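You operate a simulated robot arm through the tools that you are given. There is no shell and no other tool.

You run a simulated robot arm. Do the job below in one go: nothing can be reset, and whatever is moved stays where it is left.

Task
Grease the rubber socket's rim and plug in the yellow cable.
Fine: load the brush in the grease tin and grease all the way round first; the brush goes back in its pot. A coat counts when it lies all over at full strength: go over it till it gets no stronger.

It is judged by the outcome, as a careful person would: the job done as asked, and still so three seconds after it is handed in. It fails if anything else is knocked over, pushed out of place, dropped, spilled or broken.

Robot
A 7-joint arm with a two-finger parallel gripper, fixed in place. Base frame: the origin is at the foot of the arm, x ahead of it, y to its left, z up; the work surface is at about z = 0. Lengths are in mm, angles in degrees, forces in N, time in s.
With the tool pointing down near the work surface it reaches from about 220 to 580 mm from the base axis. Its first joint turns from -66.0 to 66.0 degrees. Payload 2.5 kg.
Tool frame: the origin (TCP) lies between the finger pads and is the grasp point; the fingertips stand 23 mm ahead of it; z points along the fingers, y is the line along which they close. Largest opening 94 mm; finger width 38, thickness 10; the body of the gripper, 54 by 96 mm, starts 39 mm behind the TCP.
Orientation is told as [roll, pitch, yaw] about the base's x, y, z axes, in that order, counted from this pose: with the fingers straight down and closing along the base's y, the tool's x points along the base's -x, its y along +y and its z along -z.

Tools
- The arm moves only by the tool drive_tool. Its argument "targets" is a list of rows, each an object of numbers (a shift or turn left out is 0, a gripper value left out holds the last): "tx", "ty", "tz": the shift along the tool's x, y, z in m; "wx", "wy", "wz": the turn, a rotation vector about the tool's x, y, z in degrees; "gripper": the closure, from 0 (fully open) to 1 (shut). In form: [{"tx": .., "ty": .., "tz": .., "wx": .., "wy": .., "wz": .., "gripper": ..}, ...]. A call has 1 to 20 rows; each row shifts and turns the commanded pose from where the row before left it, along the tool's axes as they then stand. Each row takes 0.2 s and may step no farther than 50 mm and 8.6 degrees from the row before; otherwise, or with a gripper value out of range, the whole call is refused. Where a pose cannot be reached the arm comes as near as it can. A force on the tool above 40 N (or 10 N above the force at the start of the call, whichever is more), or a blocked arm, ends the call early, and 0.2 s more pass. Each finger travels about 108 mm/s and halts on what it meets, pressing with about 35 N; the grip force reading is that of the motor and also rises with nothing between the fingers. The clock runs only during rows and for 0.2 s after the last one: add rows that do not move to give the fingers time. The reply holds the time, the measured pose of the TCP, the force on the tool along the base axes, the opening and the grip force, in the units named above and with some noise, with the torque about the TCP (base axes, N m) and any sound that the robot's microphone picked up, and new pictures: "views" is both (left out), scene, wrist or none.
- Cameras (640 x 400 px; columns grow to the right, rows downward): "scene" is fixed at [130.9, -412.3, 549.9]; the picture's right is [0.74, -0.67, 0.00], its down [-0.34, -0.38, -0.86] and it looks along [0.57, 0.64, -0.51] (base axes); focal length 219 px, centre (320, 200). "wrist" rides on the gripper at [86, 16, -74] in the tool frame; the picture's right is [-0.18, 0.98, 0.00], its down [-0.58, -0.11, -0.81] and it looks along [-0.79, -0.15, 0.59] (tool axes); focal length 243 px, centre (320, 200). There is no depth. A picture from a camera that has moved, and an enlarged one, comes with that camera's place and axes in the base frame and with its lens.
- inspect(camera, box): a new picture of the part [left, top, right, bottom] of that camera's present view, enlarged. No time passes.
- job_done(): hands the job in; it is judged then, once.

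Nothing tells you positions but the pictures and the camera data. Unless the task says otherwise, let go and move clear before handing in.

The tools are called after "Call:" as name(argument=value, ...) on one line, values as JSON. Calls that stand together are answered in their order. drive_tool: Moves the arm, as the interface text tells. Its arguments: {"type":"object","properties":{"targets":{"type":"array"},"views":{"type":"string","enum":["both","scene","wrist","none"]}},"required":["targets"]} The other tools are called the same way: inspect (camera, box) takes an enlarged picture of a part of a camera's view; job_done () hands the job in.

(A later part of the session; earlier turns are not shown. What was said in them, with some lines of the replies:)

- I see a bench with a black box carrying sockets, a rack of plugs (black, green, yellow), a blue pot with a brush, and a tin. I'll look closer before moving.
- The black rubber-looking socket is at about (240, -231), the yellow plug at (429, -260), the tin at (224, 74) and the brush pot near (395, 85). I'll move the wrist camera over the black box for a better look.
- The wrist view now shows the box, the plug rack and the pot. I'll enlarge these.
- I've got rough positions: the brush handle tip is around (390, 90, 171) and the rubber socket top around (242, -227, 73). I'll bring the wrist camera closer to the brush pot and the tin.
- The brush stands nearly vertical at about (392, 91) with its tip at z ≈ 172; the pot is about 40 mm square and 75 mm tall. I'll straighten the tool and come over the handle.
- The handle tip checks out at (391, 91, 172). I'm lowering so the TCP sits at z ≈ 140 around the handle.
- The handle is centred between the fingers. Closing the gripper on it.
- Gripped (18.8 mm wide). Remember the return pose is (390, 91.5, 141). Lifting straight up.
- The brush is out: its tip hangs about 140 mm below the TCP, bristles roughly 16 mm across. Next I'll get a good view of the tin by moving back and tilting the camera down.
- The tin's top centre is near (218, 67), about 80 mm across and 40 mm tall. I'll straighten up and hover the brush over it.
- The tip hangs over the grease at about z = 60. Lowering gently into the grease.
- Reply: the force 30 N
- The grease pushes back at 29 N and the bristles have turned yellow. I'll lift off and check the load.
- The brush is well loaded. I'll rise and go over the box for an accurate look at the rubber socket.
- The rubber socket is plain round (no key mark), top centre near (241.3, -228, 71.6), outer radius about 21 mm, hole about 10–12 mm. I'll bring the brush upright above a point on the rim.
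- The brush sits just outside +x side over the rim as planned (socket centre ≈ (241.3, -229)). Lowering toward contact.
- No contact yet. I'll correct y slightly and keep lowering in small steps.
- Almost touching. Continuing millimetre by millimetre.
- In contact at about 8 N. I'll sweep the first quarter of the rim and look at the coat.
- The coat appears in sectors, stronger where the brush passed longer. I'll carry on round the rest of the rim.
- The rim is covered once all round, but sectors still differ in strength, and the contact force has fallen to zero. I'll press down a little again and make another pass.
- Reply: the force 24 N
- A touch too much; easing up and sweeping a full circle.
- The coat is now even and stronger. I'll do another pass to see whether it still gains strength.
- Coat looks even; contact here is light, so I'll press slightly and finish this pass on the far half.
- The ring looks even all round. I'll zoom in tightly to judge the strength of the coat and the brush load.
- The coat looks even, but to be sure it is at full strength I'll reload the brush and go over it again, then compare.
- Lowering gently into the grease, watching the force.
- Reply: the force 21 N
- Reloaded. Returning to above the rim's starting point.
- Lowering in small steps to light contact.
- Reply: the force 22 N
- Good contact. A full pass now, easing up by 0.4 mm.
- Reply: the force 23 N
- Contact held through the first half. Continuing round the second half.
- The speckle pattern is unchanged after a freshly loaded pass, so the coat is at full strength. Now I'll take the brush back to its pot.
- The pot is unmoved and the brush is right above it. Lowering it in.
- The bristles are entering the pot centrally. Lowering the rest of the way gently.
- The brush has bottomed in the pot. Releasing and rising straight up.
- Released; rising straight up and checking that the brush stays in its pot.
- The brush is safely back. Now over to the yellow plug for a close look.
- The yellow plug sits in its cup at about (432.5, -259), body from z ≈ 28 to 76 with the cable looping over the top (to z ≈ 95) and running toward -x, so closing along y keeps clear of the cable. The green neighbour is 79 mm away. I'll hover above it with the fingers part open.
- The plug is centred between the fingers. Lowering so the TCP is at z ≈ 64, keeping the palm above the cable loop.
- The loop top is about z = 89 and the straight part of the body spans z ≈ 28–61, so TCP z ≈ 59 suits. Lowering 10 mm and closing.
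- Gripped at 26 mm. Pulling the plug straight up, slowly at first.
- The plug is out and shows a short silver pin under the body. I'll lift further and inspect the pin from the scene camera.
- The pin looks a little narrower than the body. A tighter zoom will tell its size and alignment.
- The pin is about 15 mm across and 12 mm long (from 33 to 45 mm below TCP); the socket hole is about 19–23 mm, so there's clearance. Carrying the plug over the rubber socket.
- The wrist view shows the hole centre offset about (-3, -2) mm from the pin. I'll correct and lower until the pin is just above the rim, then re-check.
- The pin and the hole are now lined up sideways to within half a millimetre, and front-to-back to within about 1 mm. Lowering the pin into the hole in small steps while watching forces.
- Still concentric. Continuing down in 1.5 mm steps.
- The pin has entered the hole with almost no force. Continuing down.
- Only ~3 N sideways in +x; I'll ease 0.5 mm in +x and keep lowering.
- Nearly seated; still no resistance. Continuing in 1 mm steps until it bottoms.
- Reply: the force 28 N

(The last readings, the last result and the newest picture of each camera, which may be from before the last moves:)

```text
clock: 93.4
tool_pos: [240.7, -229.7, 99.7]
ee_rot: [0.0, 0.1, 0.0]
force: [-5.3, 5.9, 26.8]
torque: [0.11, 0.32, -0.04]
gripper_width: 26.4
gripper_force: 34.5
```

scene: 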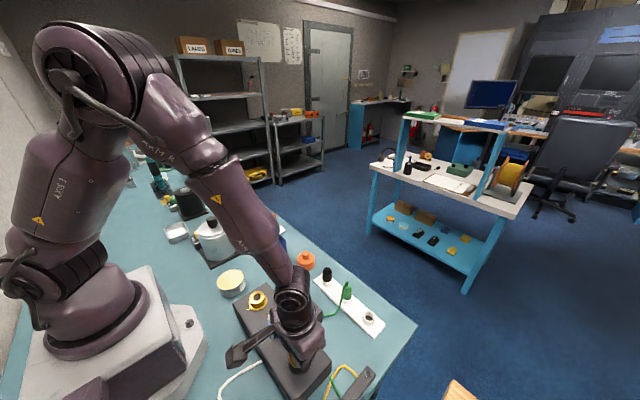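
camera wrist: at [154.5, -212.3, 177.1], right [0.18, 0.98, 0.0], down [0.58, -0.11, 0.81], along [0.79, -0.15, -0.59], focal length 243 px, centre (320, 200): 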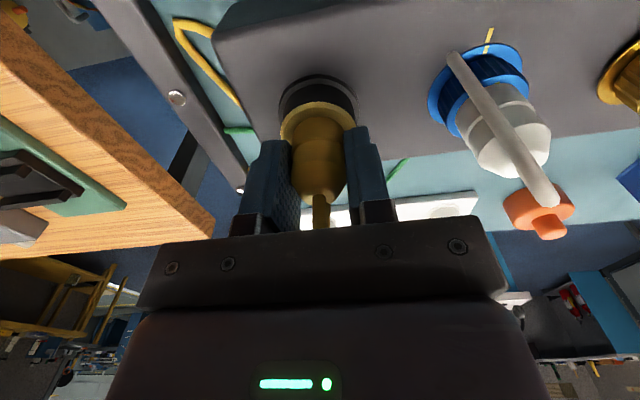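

Firm contact at ~27 N. Checking whether the body now sits on the rim.

Call:
drive_tool(targets=[{}])

Call:
inspect(camera="wrist", box=[260, 50, 380, 140])

Call:
inspect(camera="scene", box=[280, 330, 330, 370])

```text
clock: 93.8
tool_pos: [239.7, -230.3, 99.7]
ee_rot: [0.0, -0.1, 0.1]
force: [-5.7, 6.5, 35.9]
torque: [0.15, 0.32, -0.01]
gripper_width: 26.5
gripper_force: 35.2
camera wrist: at [154.5, -212.3, 173.7], right [0.18, 0.98, 0.0], down [0.58, -0.11, 0.81], along [0.79, -0.15, -0.59], focal length 243 px, centre (320, 200)
```

scene: 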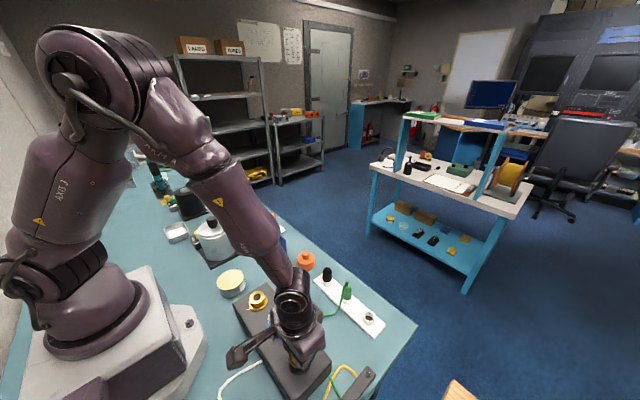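
wrist: 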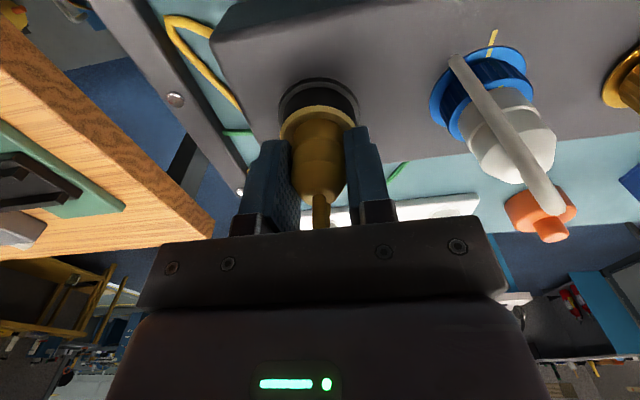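

```text
4.44 times, centred on (320, 95) of wrist
camera zoom: at [154.5, -212.3, 173.7], right [0.18, 0.98, 0.0], down [0.58, -0.11, 0.81], along [0.79, -0.15, -0.59], focal length 1078 px, centre (320, 667)
```

zoom: 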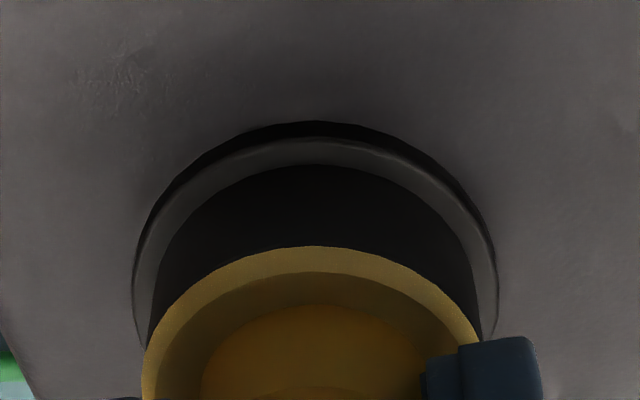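

```text
10.00 times, centred on (305, 350) of scene
camera zoom: at [130.8, -412.2, 550.0], right [0.74, -0.67, 0.0], down [-0.34, -0.38, -0.86], along [0.57, 0.64, -0.51], focal length 2186 px, centre (470, -1300)
```

zoom: 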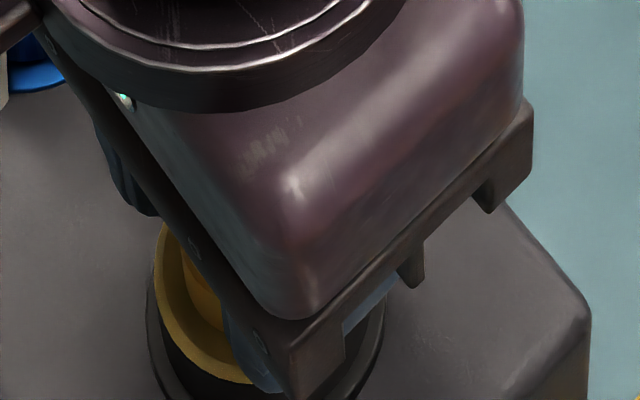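

Call:
inspect(camera="wrist", box=[280, 95, 360, 150])

Call:
inspect(camera="scene", box=[290, 348, 320, 370])

```text
7.27 times, centred on (320, 122) of wrist
camera zoom: at [154.5, -212.3, 173.7], right [0.18, 0.98, 0.0], down [0.58, -0.11, 0.81], along [0.79, -0.15, -0.59], focal length 1764 px, centre (320, 764)
```

zoom: 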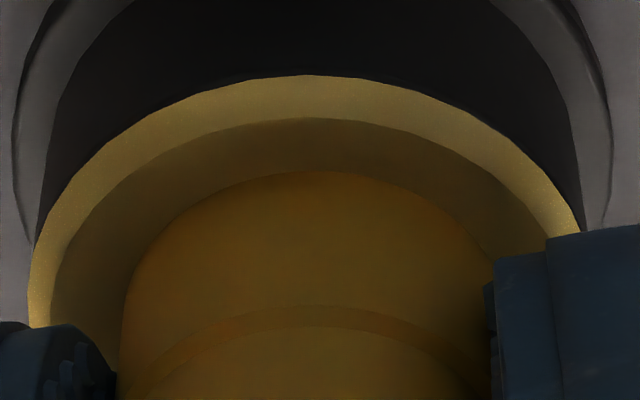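

```text
16.00 times, centred on (305, 359) of scene
camera zoom: at [130.8, -412.2, 550.0], right [0.74, -0.67, 0.0], down [-0.34, -0.38, -0.86], along [0.57, 0.64, -0.51], focal length 3497 px, centre (560, -2344)
```

zoom: 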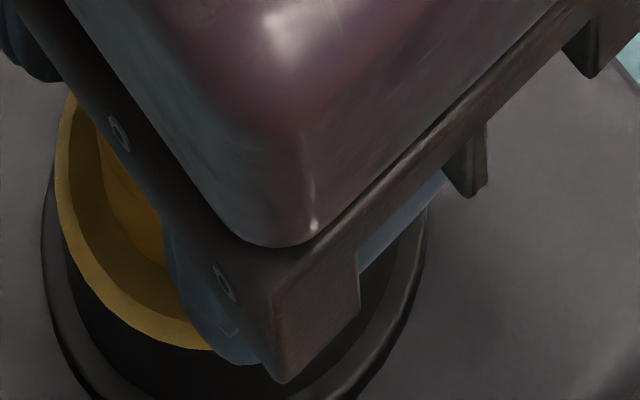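

The body's lower edge rests on the greased ring. I'll ease the pressure and open the fingers.

Call:
drive_tool(targets=[{"tz": -0.0005}, {"tz": -0.0005}, {}, {"gripper": 0.65}, {"gripper": 0.4}, {"gripper": 0.4}, {}])

Call:
inspect(camera="wrist", box=[260, 70, 380, 160])

```text
clock: 95.4
tool_pos: [241.1, -230.3, 99.9]
ee_rot: [0.0, 0.0, 0.0]
force: [0.0, -0.2, 0.5]
torque: [0.01, 0.0, 0.02]
gripper_width: 56.3
gripper_force: 0.0
camera wrist: at [154.2, -212.2, 174.3], right [0.18, 0.98, 0.0], down [0.58, -0.11, 0.81], along [0.79, -0.15, -0.59], focal length 243 px, centre (320, 200)
```

scene: 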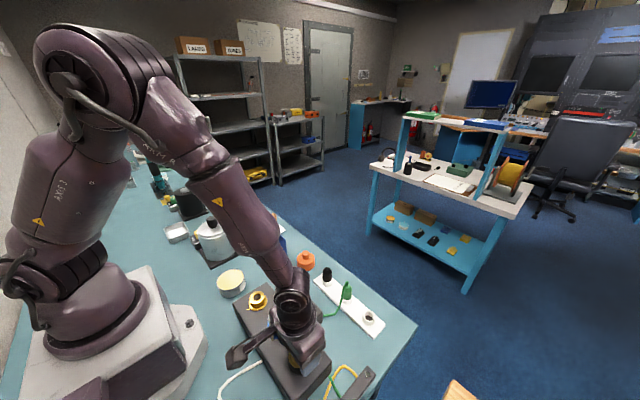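
wrist: 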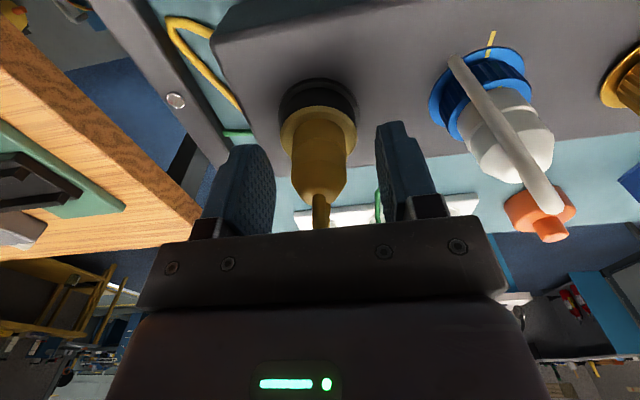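

```text
4.44 times, centred on (320, 115) of wrist
camera zoom: at [154.2, -212.2, 174.3], right [0.18, 0.98, 0.0], down [0.58, -0.11, 0.81], along [0.79, -0.15, -0.59], focal length 1078 px, centre (320, 578)
```

zoom: 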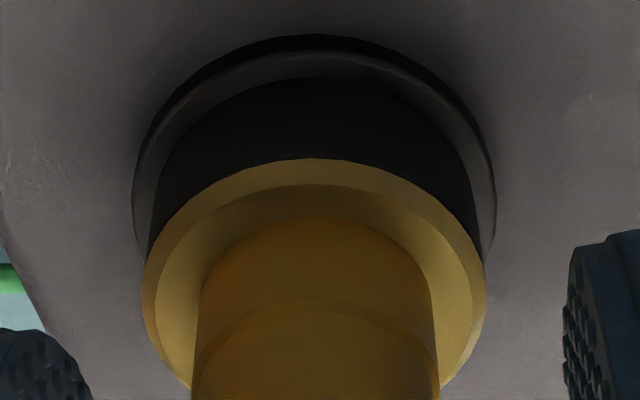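

The plug stands upright and centred. Rising straight up to clear it, then checking.

Call:
drive_tool(targets=[{"tz": -0.015}, {"tz": -0.025}, {"tz": -0.035}, {"tz": -0.045}, {"tz": -0.045}, {"tz": -0.045}, {}])

Call:
inspect(camera="scene", box=[270, 310, 350, 380])

Call:
inspect(camera="wrist", box=[250, 0, 390, 80])

```text
clock: 97.0
tool_pos: [242.2, -228.4, 309.9]
ee_rot: [0.1, 0.0, 0.0]
force: [0.4, -0.2, -0.4]
torque: [0.01, -0.01, 0.0]
gripper_width: 56.4
gripper_force: 0.1
camera wrist: at [155.8, -211.7, 384.4], right [0.18, 0.98, 0.0], down [0.58, -0.11, 0.81], along [0.79, -0.15, -0.59], focal length 243 px, centre (320, 200)
```

scene: 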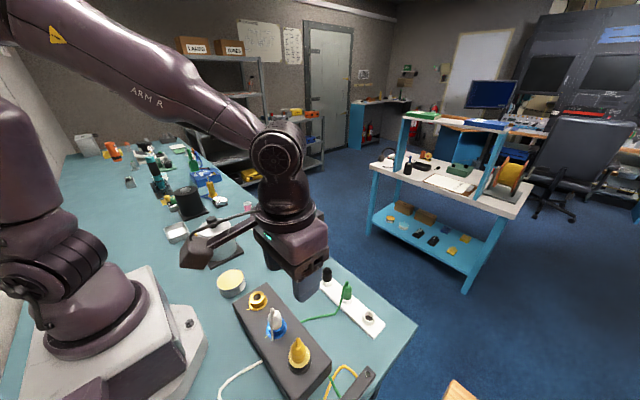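
wrist: 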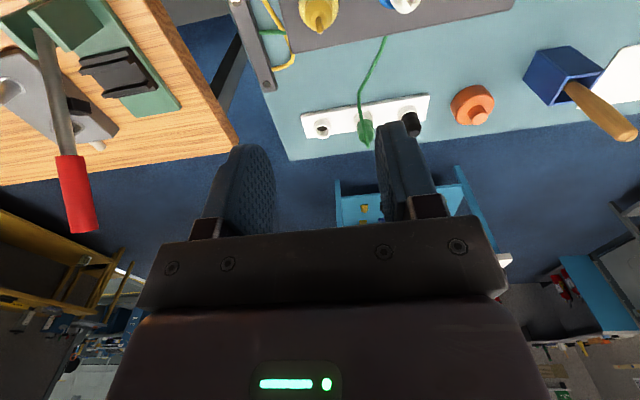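

```text
5.71 times, centred on (310, 345) of scene
camera zoom: at [130.9, -412.3, 549.9], right [0.74, -0.67, 0.0], down [-0.34, -0.38, -0.86], along [0.57, 0.64, -0.51], focal length 1249 px, centre (377, -629)
```

zoom: 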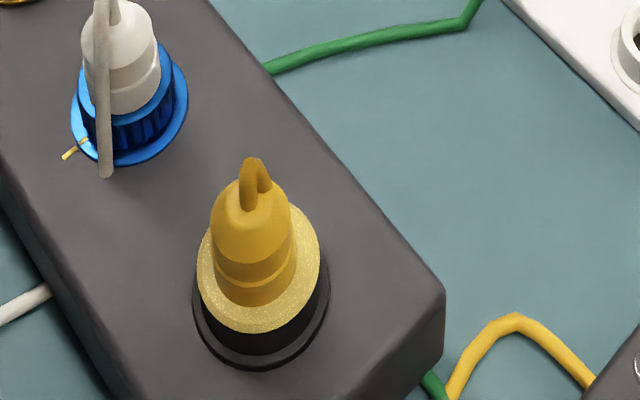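

```text
4.57 times, centred on (320, 40) of wrist
camera zoom: at [155.8, -211.7, 384.4], right [0.18, 0.98, 0.0], down [0.58, -0.11, 0.81], along [0.79, -0.15, -0.59], focal length 1109 px, centre (320, 931)
```

zoom: 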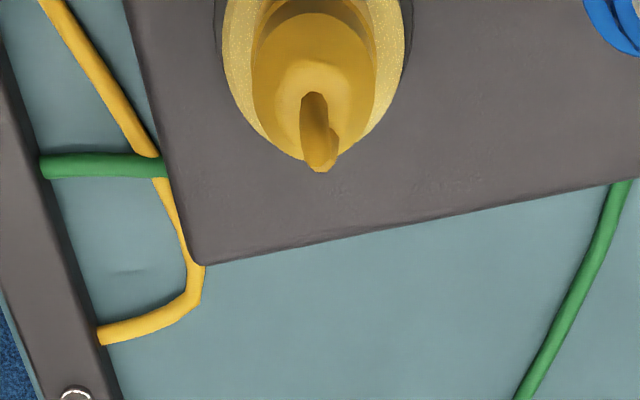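

The plug is standing in the rubber socket. I'll zoom in to judge how deep it is seated.

Call:
inspect(camera="scene", box=[282, 332, 322, 362])

Call:
inspect(camera="scene", box=[255, 300, 295, 345])

```text
13.33 times, centred on (302, 347) of scene
camera zoom: at [130.9, -412.3, 549.9], right [0.74, -0.67, 0.0], down [-0.34, -0.38, -0.86], along [0.57, 0.64, -0.51], focal length 2914 px, centre (560, -1760)
```

zoom: 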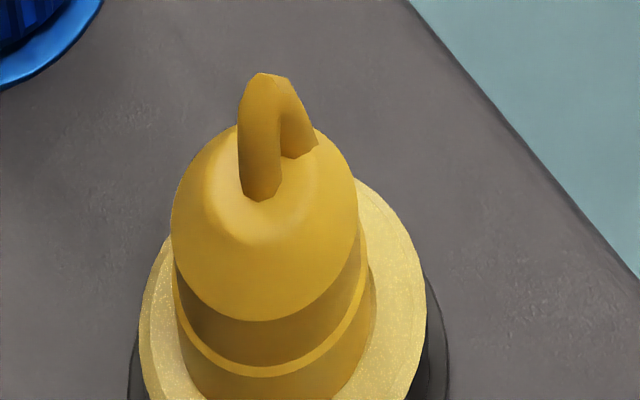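

```text
8.89 times, centred on (275, 322) of scene
camera zoom: at [130.9, -412.3, 549.9], right [0.74, -0.67, 0.0], down [-0.34, -0.38, -0.86], along [0.57, 0.64, -0.51], focal length 1943 px, centre (720, -889)
```

zoom: 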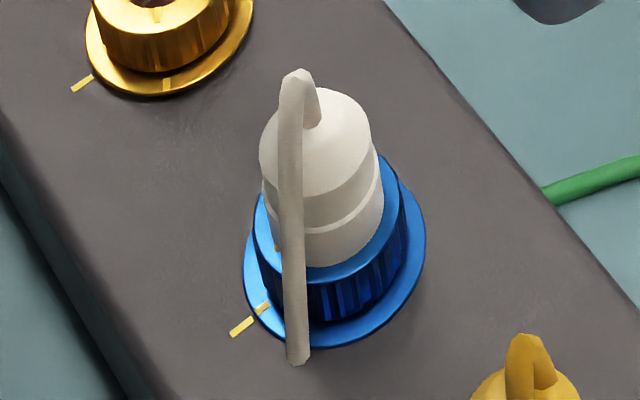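

Call:
inspect(camera="scene", box=[280, 345, 320, 375])

Call:
inspect(camera="scene", box=[260, 305, 300, 335])

```text
13.33 times, centred on (300, 360) of scene
camera zoom: at [130.9, -412.3, 549.9], right [0.74, -0.67, 0.0], down [-0.34, -0.38, -0.86], along [0.57, 0.64, -0.51], focal length 2914 px, centre (587, -1933)
```

zoom: 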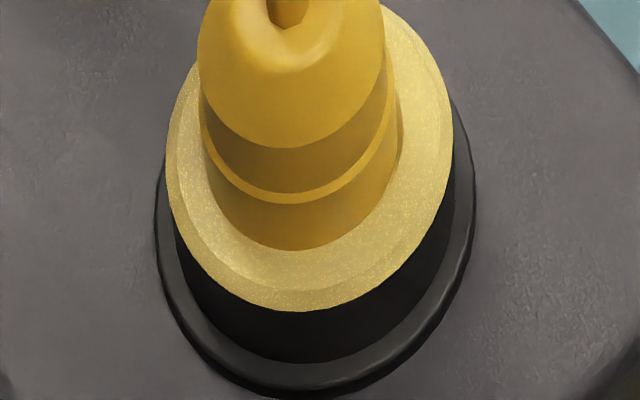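

```text
13.33 times, centred on (280, 320) of scene
camera zoom: at [130.9, -412.3, 549.9], right [0.74, -0.67, 0.0], down [-0.34, -0.38, -0.86], along [0.57, 0.64, -0.51], focal length 2914 px, centre (853, -1400)
```

zoom: 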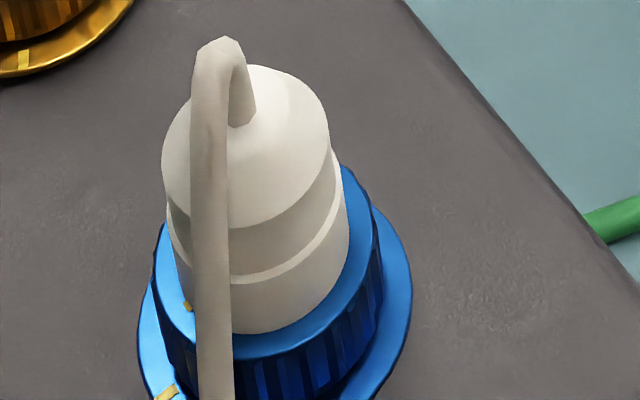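

The plug's body is sunk snugly into the greased rim, at least as deep as the white plug sits in its own socket. The coat is intact all round and nothing else has shifted. One last look at the brush and rack before handing in.

Call:
drive_tool(targets=[{"tz": -0.03}, {}, {}, {}])

Call:
inspect(camera="scene", box=[200, 210, 400, 390])

```text
clock: 98.0
tool_pos: [241.9, -229.4, 340.5]
ee_rot: [0.1, 0.0, 0.0]
force: [0.6, -0.3, -0.3]
torque: [-0.01, 0.01, 0.01]
gripper_width: 56.5
gripper_force: 0.1
camera wrist: at [155.6, -211.3, 414.5], right [0.18, 0.98, 0.0], down [0.58, -0.11, 0.81], along [0.79, -0.15, -0.59], focal length 243 px, centre (320, 200)
```

scene: 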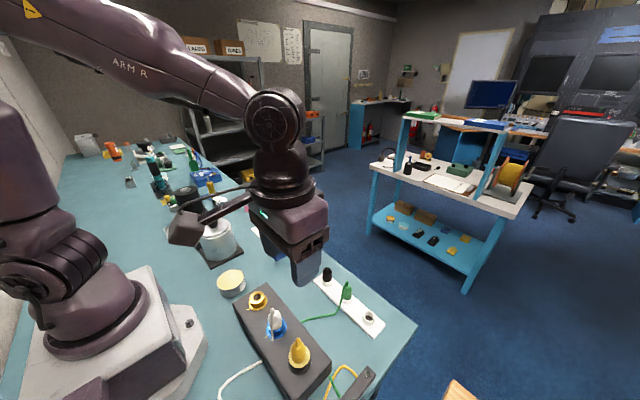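
wrist: 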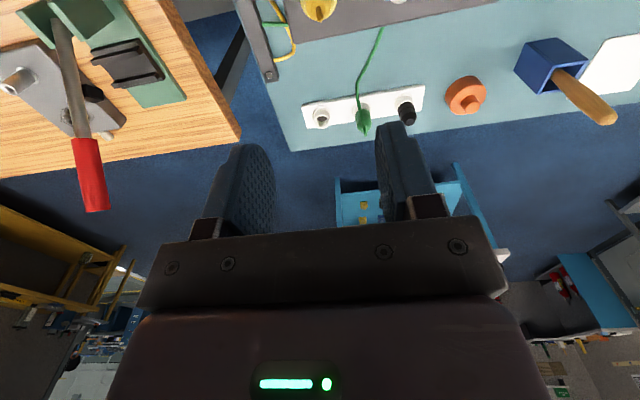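

```text
2.22 times, centred on (300, 300) of scene
camera zoom: at [130.9, -412.3, 549.9], right [0.74, -0.67, 0.0], down [-0.34, -0.38, -0.86], along [0.57, 0.64, -0.51], focal length 486 px, centre (364, -22)
```

zoom: 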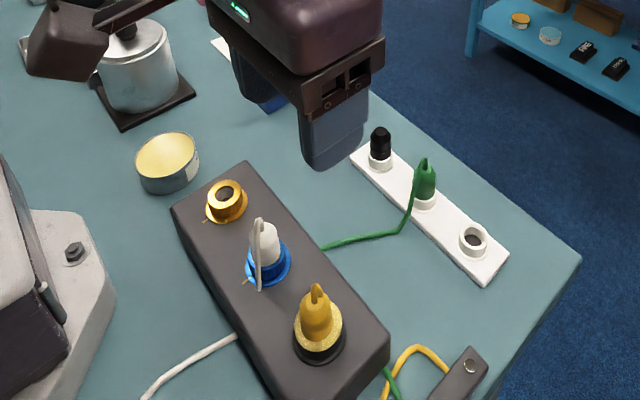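

The rubber socket's rim is greased all round, the brush is back in its pot, and the yellow plug is seated in the socket with the gripper clear. Handing in.

Call:
job_done()

```text
The job is handed in.
```

The job is done and handed in. The rubber socket's rim is greased all the way round, the yellow cable is plugged into it, and the brush is back in its pot.

- **Grease:** I went round the rim several times, reloaded the brush once, and made a final pass. The coat looked the same before and after that pass, so I took it to be at full strength.
- **Plug:** I pressed the yellow plug in with about 36 N until it stopped going down. Its body sits slightly into the greased rim and it stands upright. The microphone picked up no click, so I judged that it is fully in from the force and the pictures.
- **Everything else:** The socket box, plug rack, tin and brush pot look unmoved, and I saw nothing knocked over or spilled. The gripper is open and clear above the socket.
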